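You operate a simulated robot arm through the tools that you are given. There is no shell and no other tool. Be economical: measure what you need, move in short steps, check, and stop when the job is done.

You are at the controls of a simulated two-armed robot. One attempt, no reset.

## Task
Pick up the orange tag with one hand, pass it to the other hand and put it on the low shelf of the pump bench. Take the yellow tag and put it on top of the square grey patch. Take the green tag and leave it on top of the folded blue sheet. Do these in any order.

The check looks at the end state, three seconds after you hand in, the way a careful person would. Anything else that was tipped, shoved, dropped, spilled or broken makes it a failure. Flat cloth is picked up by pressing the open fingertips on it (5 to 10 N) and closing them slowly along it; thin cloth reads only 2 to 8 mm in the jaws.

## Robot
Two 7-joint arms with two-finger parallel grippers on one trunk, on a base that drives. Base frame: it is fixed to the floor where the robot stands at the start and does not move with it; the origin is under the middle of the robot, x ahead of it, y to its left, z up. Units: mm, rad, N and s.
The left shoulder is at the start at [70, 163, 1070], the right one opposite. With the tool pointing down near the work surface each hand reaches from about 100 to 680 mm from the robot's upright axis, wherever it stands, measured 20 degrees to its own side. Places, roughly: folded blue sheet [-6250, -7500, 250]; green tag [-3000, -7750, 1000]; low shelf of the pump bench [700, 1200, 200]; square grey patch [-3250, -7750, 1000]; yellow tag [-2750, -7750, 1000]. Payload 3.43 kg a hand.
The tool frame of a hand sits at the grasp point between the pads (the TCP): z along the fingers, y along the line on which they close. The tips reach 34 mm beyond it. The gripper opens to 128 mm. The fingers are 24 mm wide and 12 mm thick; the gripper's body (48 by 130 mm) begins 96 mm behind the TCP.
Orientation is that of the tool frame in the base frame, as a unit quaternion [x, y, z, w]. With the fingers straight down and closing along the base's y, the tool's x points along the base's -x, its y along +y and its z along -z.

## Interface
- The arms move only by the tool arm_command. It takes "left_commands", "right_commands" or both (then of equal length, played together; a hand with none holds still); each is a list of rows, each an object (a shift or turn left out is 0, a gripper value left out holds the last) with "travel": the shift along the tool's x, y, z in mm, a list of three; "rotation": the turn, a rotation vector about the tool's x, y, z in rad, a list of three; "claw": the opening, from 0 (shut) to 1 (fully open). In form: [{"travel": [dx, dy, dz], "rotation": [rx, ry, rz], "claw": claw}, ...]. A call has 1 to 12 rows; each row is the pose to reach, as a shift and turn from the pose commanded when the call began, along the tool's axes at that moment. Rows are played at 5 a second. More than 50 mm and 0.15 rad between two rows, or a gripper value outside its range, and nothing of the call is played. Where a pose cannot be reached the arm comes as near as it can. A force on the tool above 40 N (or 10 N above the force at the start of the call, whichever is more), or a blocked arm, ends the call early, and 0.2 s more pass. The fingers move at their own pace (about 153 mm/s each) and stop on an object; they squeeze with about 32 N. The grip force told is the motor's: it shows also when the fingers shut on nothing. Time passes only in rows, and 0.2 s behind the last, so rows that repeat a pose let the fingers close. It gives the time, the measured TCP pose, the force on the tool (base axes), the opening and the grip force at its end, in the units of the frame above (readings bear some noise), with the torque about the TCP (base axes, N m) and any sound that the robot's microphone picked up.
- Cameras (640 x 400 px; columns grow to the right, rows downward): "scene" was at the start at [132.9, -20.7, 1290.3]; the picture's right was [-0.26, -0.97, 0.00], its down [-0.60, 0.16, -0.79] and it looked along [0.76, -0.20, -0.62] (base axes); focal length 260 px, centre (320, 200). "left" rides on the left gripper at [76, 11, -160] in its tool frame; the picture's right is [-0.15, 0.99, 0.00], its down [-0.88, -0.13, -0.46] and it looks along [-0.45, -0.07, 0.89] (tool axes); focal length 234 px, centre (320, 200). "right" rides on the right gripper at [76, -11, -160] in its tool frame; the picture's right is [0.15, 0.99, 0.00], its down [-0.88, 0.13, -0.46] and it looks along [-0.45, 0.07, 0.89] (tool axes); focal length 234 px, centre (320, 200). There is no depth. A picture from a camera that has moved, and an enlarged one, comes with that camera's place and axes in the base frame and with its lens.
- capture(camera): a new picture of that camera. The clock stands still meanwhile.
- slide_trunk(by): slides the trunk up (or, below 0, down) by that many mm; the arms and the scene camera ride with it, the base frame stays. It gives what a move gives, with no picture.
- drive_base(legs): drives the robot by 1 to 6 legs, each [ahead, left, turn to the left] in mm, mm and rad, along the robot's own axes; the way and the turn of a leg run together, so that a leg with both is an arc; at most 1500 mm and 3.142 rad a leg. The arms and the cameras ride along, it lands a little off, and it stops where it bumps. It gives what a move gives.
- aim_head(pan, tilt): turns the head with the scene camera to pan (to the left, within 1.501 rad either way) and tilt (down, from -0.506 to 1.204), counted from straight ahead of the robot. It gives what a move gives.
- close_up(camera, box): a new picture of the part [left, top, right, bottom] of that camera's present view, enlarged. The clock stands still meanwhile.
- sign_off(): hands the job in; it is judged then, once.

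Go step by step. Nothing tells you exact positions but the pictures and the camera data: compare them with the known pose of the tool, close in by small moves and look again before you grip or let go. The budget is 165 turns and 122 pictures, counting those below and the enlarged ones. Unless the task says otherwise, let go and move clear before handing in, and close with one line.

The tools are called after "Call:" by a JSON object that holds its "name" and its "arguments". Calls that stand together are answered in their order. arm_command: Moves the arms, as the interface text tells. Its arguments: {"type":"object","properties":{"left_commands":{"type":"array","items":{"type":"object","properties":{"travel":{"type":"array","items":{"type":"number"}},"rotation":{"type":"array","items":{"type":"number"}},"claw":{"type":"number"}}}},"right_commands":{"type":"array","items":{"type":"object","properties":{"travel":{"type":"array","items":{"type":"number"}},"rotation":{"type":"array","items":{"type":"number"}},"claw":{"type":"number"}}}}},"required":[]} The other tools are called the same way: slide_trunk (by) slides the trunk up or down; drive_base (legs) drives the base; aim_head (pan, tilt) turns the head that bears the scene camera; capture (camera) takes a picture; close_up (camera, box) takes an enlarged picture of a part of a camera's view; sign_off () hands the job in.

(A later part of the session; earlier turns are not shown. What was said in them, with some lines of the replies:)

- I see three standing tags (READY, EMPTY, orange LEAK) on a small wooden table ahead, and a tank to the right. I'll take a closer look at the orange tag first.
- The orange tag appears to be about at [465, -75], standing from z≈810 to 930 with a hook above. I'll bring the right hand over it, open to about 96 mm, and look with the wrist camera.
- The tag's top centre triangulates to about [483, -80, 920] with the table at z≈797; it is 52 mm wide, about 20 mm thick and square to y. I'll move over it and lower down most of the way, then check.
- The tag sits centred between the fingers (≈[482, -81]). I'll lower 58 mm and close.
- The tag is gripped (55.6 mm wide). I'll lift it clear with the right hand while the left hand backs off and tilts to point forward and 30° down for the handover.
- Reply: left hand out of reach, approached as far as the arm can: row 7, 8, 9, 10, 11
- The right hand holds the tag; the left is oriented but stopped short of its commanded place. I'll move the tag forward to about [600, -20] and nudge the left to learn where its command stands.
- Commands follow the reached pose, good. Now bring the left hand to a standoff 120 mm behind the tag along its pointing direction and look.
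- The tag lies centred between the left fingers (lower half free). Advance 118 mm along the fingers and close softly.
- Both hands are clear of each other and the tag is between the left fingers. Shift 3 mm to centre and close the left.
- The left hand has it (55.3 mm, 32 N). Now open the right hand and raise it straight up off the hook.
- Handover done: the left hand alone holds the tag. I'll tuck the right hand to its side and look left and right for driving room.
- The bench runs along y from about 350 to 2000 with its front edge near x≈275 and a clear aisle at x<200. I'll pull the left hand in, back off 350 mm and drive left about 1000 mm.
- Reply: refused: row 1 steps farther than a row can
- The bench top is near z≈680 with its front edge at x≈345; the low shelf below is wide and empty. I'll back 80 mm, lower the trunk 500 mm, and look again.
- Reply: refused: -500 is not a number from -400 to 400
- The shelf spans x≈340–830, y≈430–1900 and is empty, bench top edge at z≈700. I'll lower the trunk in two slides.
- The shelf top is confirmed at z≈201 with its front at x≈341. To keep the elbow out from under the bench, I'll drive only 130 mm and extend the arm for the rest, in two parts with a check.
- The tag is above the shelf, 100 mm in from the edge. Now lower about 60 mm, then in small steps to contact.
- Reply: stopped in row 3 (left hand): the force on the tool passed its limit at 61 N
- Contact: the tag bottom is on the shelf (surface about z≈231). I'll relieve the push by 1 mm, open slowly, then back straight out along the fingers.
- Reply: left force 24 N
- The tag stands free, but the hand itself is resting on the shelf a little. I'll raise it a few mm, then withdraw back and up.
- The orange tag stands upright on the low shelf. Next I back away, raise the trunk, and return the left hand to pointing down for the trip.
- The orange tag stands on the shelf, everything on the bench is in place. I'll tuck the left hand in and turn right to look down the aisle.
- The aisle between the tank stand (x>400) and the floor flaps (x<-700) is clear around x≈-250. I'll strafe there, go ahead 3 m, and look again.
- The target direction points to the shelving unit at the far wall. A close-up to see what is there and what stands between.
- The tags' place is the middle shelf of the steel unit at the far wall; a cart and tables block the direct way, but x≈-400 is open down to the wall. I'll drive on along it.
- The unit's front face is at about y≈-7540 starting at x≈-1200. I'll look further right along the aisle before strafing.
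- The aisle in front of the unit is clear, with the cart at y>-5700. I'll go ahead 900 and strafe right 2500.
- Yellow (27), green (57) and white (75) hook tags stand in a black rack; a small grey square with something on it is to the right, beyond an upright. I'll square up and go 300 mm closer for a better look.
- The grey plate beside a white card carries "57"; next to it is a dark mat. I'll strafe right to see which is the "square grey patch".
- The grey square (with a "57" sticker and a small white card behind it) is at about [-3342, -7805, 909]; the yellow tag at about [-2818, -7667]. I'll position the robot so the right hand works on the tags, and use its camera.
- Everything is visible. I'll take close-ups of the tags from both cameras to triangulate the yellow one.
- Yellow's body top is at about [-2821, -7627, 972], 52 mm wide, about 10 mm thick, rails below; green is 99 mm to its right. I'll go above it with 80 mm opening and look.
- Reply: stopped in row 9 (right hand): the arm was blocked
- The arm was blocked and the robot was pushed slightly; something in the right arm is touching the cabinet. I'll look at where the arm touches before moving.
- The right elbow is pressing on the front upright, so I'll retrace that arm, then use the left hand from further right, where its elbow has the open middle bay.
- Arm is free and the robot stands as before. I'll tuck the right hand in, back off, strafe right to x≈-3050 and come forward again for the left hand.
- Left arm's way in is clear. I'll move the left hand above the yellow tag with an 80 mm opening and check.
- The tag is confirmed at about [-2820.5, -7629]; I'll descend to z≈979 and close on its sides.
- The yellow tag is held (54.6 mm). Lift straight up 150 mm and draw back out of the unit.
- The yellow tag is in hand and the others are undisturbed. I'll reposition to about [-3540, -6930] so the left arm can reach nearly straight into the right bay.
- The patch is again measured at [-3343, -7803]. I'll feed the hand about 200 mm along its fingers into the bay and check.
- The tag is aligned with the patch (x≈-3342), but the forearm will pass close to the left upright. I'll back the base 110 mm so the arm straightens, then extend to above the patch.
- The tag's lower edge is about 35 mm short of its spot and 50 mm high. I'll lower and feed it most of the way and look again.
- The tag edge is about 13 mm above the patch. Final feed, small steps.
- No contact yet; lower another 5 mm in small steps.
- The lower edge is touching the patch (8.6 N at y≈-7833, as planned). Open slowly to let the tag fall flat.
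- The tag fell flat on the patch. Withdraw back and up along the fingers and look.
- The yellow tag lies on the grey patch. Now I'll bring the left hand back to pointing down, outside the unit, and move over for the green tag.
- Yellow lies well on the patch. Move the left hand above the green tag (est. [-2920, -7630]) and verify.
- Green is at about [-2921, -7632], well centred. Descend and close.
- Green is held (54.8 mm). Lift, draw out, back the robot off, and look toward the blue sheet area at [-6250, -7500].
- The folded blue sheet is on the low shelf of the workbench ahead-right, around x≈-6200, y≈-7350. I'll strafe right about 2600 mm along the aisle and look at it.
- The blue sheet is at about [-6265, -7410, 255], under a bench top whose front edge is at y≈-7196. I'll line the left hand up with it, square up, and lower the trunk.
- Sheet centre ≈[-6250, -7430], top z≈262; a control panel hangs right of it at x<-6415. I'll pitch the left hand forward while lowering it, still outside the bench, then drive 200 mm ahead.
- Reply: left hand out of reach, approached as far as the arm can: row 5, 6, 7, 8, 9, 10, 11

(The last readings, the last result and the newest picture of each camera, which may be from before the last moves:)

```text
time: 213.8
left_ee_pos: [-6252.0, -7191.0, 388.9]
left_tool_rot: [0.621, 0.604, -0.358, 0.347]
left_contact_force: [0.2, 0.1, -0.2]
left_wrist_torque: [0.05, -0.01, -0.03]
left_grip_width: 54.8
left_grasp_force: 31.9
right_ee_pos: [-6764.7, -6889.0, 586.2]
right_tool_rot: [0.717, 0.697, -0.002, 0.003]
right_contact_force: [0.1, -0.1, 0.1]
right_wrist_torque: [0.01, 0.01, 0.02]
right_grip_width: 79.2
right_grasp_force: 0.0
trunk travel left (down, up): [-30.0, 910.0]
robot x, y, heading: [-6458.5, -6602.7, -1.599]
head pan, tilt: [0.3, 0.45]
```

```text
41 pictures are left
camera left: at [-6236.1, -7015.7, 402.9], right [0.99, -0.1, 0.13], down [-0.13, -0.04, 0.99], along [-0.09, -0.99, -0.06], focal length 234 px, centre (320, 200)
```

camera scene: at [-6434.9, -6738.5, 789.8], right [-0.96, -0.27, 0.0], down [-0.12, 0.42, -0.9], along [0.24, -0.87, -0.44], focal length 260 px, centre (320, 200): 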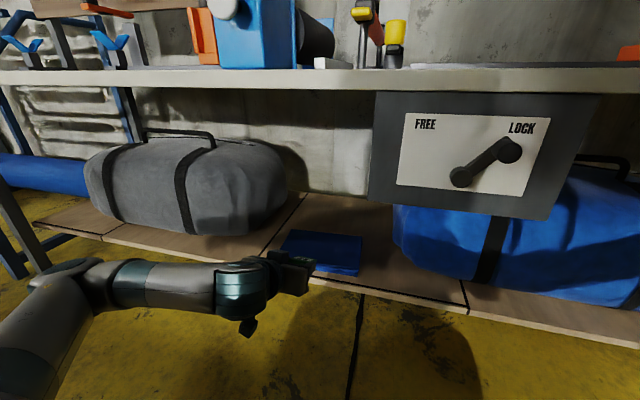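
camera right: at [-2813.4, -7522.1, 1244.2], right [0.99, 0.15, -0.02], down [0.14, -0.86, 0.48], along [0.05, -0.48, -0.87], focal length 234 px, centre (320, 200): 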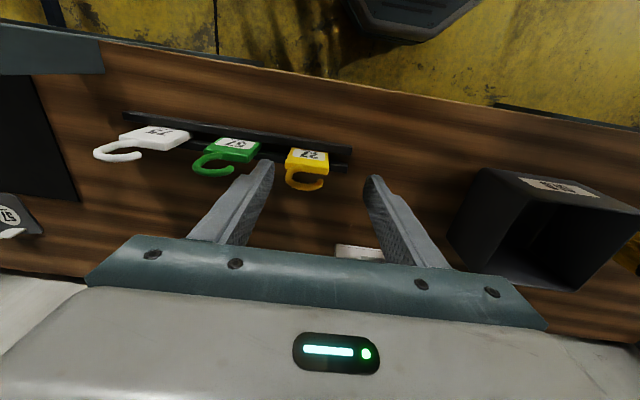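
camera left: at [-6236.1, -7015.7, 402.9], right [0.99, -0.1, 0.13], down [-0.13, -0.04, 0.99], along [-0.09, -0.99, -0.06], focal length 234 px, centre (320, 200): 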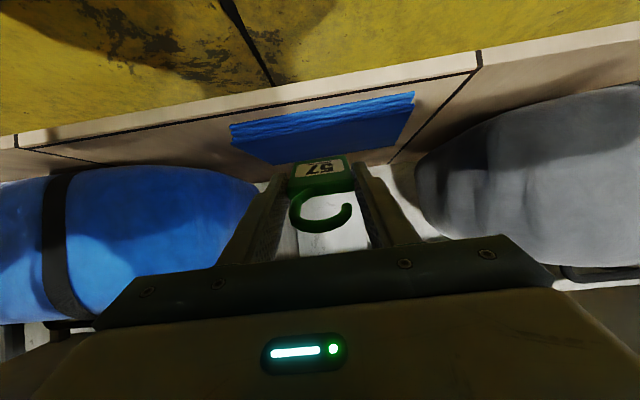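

Everything lines up: sheet centre ≈[-6252, -7425, 255]. I'll feed the hand 200 mm in, about 45 mm above contact height, and check.

Call:
{"name": "arm_command", "arguments": {"left_commands": [{"travel": [-10, 1, 40]}, {"travel": [-20, 2, 80]}, {"travel": [-29, 4, 121]}, {"travel": [-39, 5, 162]}, {"travel": [-49, 6, 202]}, {"travel": [-49, 6, 202]}]}}

Call:
{"name": "capture", "arguments": {"camera": "scene"}}

Call:
{"name": "capture", "arguments": {"camera": "left"}}

```text
time: 215.2
left_ee_pos: [-6252.8, -7391.1, 332.5]
left_tool_rot: [0.62, 0.604, -0.359, 0.349]
left_contact_force: [0.0, 0.7, 6.2]
left_wrist_torque: [-0.49, -0.01, -0.04]
left_grip_width: 55.0
left_grasp_force: 31.4
right_ee_pos: [-6765.2, -6889.0, 586.8]
right_tool_rot: [0.717, 0.697, -0.003, 0.004]
right_contact_force: [0.5, -0.3, -1.2]
right_wrist_torque: [0.0, 0.02, -0.01]
right_grip_width: 79.4
right_grasp_force: 0.1
trunk travel left (down, up): [-30.0, 910.0]
robot x, y, heading: [-6459.1, -6597.8, -1.598]
head pan, tilt: [0.3, 0.45]
```

```text
40 pictures are left
camera scene: at [-6435.0, -6738.0, 790.0], right [-0.96, -0.27, 0.0], down [-0.12, 0.42, -0.9], along [0.24, -0.87, -0.43], focal length 260 px, centre (320, 200)
```

scene: 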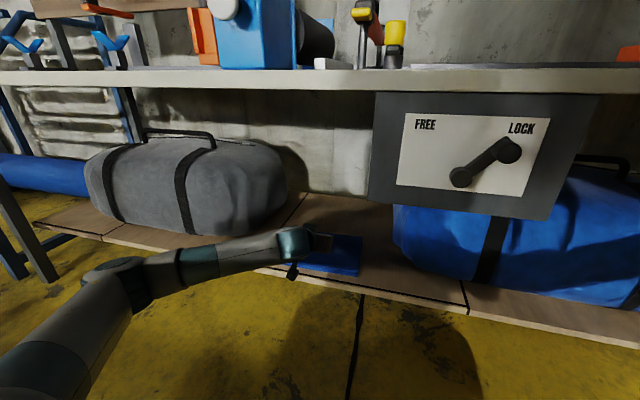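

```text
39 pictures are left
camera left: at [-6236.9, -7216.3, 347.3], right [0.99, -0.1, 0.13], down [-0.13, -0.04, 0.99], along [-0.1, -0.99, -0.05], focal length 234 px, centre (320, 200)
```

left: 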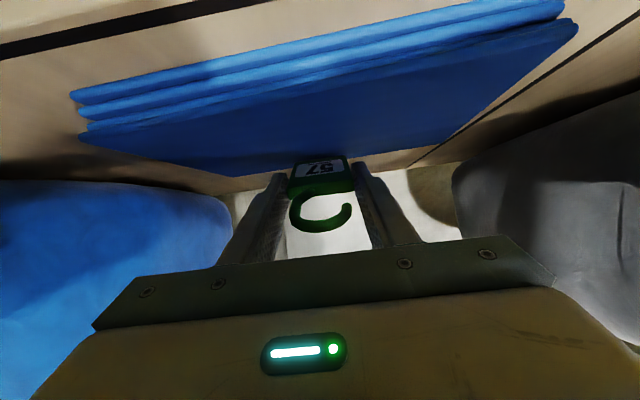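

The tag already touches the sheet (its top is at z≈296, thicker than I thought), close to its back edge. I'll lift 10 mm, come back 25 mm, and set down again.

Call:
{"name": "arm_command", "arguments": {"left_commands": [{"travel": [-9, 0, -5]}, {"travel": [-2, 0, -17]}, {"travel": [4, 0, -27]}, {"travel": [9, 0, -24]}, {"travel": [11, 0, -23]}, {"travel": [12.5, 0, -22]}, {"travel": [12.5, 0, -22]}]}}

Call:
{"name": "close_up", "arguments": {"camera": "left", "box": [160, 60, 480, 260]}}

```text
time: 216.8
left_ee_pos: [-6250.1, -7366.6, 334.4]
left_tool_rot: [0.62, 0.604, -0.359, 0.349]
left_contact_force: [0.4, 0.9, 8.7]
left_wrist_torque: [-0.64, -0.06, 0.0]
left_grip_width: 54.8
left_grasp_force: 32.4
right_ee_pos: [-6765.2, -6887.7, 586.6]
right_tool_rot: [0.717, 0.697, -0.003, 0.004]
right_contact_force: [0.1, 0.9, -0.4]
right_wrist_torque: [-0.01, -0.01, -0.04]
right_grip_width: 79.4
right_grasp_force: 0.1
trunk travel left (down, up): [-30.0, 910.0]
robot x, y, heading: [-6458.3, -6601.2, -1.602]
head pan, tilt: [0.3, 0.45]
```

```text
2.00 times, centred on (320, 160) of left
camera zoom: at [-6235.6, -7190.9, 347.0], right [0.99, -0.1, 0.13], down [-0.13, -0.04, 0.99], along [-0.09, -0.99, -0.05], focal length 468 px, centre (320, 280)
```

zoom: 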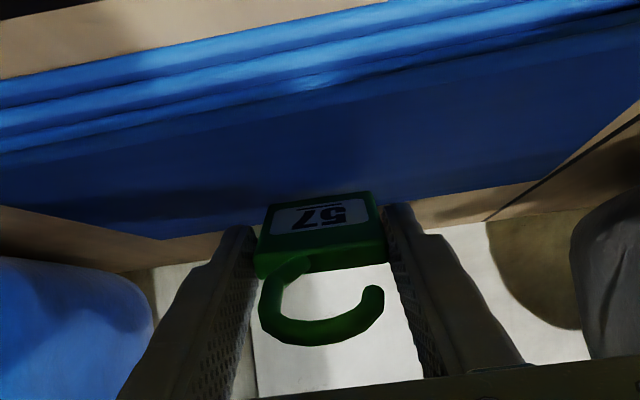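

The edge now rests on the sheet (8.7 N), clear of its back edge. Open slowly so the tag lies down.

Call:
{"name": "arm_command", "arguments": {"left_commands": [{"travel": [0, 0, 0], "claw": 0.45}, {"travel": [0, 0, 0], "claw": 0.5}, {"travel": [0, 0, 0], "claw": 0.58}, {"travel": [0, 0, 0], "claw": 0.66}, {"travel": [0, 0, 0], "claw": 0.66}]}}

Call:
{"name": "close_up", "arguments": {"camera": "left", "box": [160, 60, 480, 260]}}

```text
time: 218.0
left_ee_pos: [-6250.7, -7366.3, 330.8]
left_tool_rot: [0.622, 0.603, -0.359, 0.347]
left_contact_force: [0.7, -0.1, 0.5]
left_wrist_torque: [-0.02, 0.0, 0.0]
left_grip_width: 84.4
left_grasp_force: 0.0
right_ee_pos: [-6765.5, -6889.9, 586.1]
right_tool_rot: [0.717, 0.697, -0.003, 0.003]
right_contact_force: [1.4, -0.3, -0.4]
right_wrist_torque: [0.0, -0.02, 0.0]
right_grip_width: 79.2
right_grasp_force: 0.1
trunk travel left (down, up): [-30.0, 910.0]
robot x, y, heading: [-6459.2, -6602.1, -1.602]
head pan, tilt: [0.3, 0.45]
```

```text
2.00 times, centred on (320, 160) of left
camera zoom: at [-6235.6, -7190.7, 345.3], right [0.99, -0.1, 0.13], down [-0.13, -0.04, 0.99], along [-0.09, -0.99, -0.06], focal length 468 px, centre (320, 280)
```

zoom: 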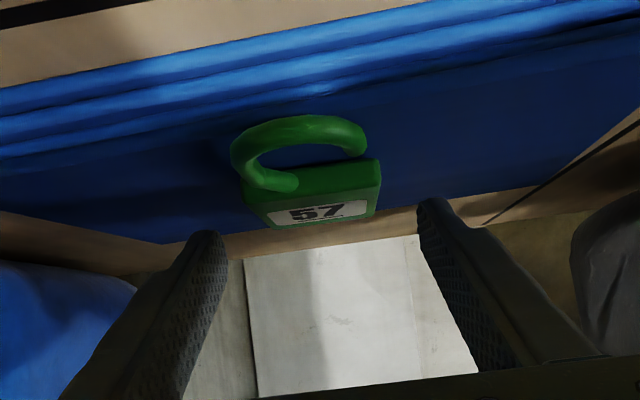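

The green tag lies on the sheet. Withdraw back and up, then look.

Call:
{"name": "arm_command", "arguments": {"left_commands": [{"travel": [-9, 0, -8]}, {"travel": [-18, 0, -22]}, {"travel": [-24, 0, -55]}, {"travel": [-18, 0, -95]}, {"travel": [0, 0, -130]}, {"travel": [20, 0, -165]}, {"travel": [40, 0, -200]}, {"travel": [40, 0, -200]}]}}

Call:
{"name": "drive_base", "arguments": {"legs": [[-250, 0, 0]]}}

Call:
{"name": "capture", "arguments": {"camera": "scene"}}

Call:
{"name": "close_up", "arguments": {"camera": "scene", "box": [240, 170, 420, 280]}}

```text
time: 219.8
left_ee_pos: [-6242.2, -7191.7, 390.3]
left_tool_rot: [0.621, 0.605, -0.358, 0.348]
left_contact_force: [-1.4, -0.5, -0.8]
left_wrist_torque: [0.04, 0.01, -0.02]
left_grip_width: 84.5
left_grasp_force: 0.0
left hand out of reach, approached as far as the arm can: row 7, 8
right_ee_pos: [-6765.3, -6889.3, 586.8]
right_tool_rot: [0.717, 0.697, -0.002, 0.003]
right_contact_force: [-0.4, 0.1, 0.0]
right_wrist_torque: [0.02, -0.01, 0.02]
right_grip_width: 79.5
right_grasp_force: 0.1
trunk travel left (down, up): [-30.0, 910.0]
robot x, y, heading: [-6455.0, -6601.8, -1.599]
head pan, tilt: [0.3, 0.45]
```

```text
time: 221.7
left_ee_pos: [-6236.7, -6938.7, 391.4]
left_tool_rot: [0.622, 0.604, -0.359, 0.347]
left_contact_force: [-0.6, -0.5, -0.1]
left_wrist_torque: [0.01, 0.01, -0.01]
left_grip_width: 84.6
left_grasp_force: 0.0
right_ee_pos: [-6758.3, -6633.1, 587.2]
right_tool_rot: [0.718, 0.696, -0.003, 0.003]
right_contact_force: [-0.3, 0.2, 0.4]
right_wrist_torque: [-0.01, 0.0, -0.01]
right_grip_width: 79.4
right_grasp_force: 0.1
trunk travel left (down, up): [-30.0, 910.0]
robot x, y, heading: [-6448.0, -6347.3, -1.6]
head pan, tilt: [0.3, 0.45]
```

```text
36 pictures are left
camera scene: at [-6427.5, -6484.9, 789.8], right [-0.96, -0.27, 0.0], down [-0.12, 0.42, -0.9], along [0.24, -0.87, -0.44], focal length 260 px, centre (320, 200)
```

scene: 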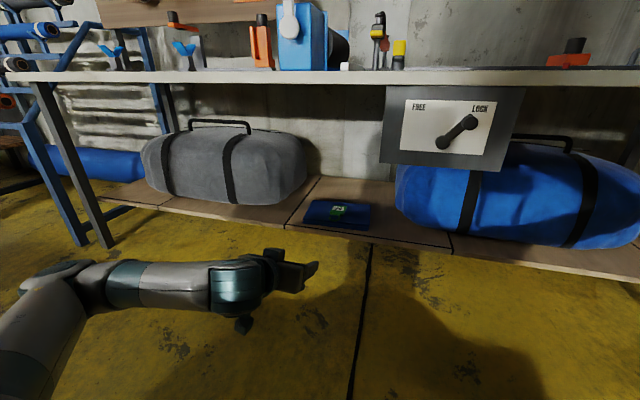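

```text
3.56 times, centred on (330, 225) of scene
camera zoom: at [-6427.5, -6484.9, 789.8], right [-0.96, -0.27, 0.0], down [-0.12, 0.42, -0.9], along [0.24, -0.87, -0.44], focal length 923 px, centre (284, 111)
```

zoom: 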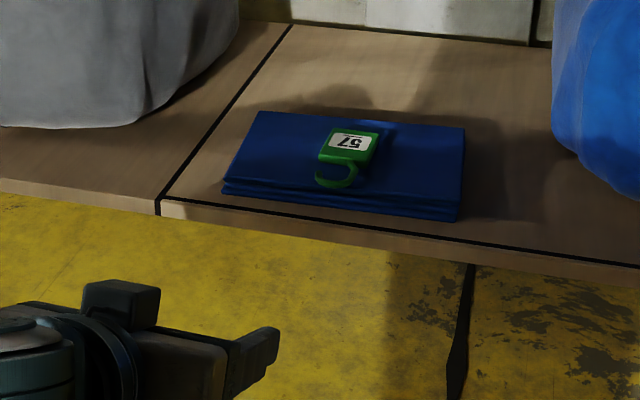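

The green tag lies flat on the folded blue sheet. Yellow is on the grey patch, orange stands on the low shelf, and both hands are empty and clear, so I'm handing in.

Call:
{"name": "sign_off", "arguments": {}}

```text
The job is handed in.
```

All three tags are in place and the job is handed in: orange, passed from right hand to left, on the pump bench's low shelf, yellow on the square grey patch, green on the folded blue sheet; the right elbow pushed a unit upright once while reaching for yellow, with nothing seen to shift.
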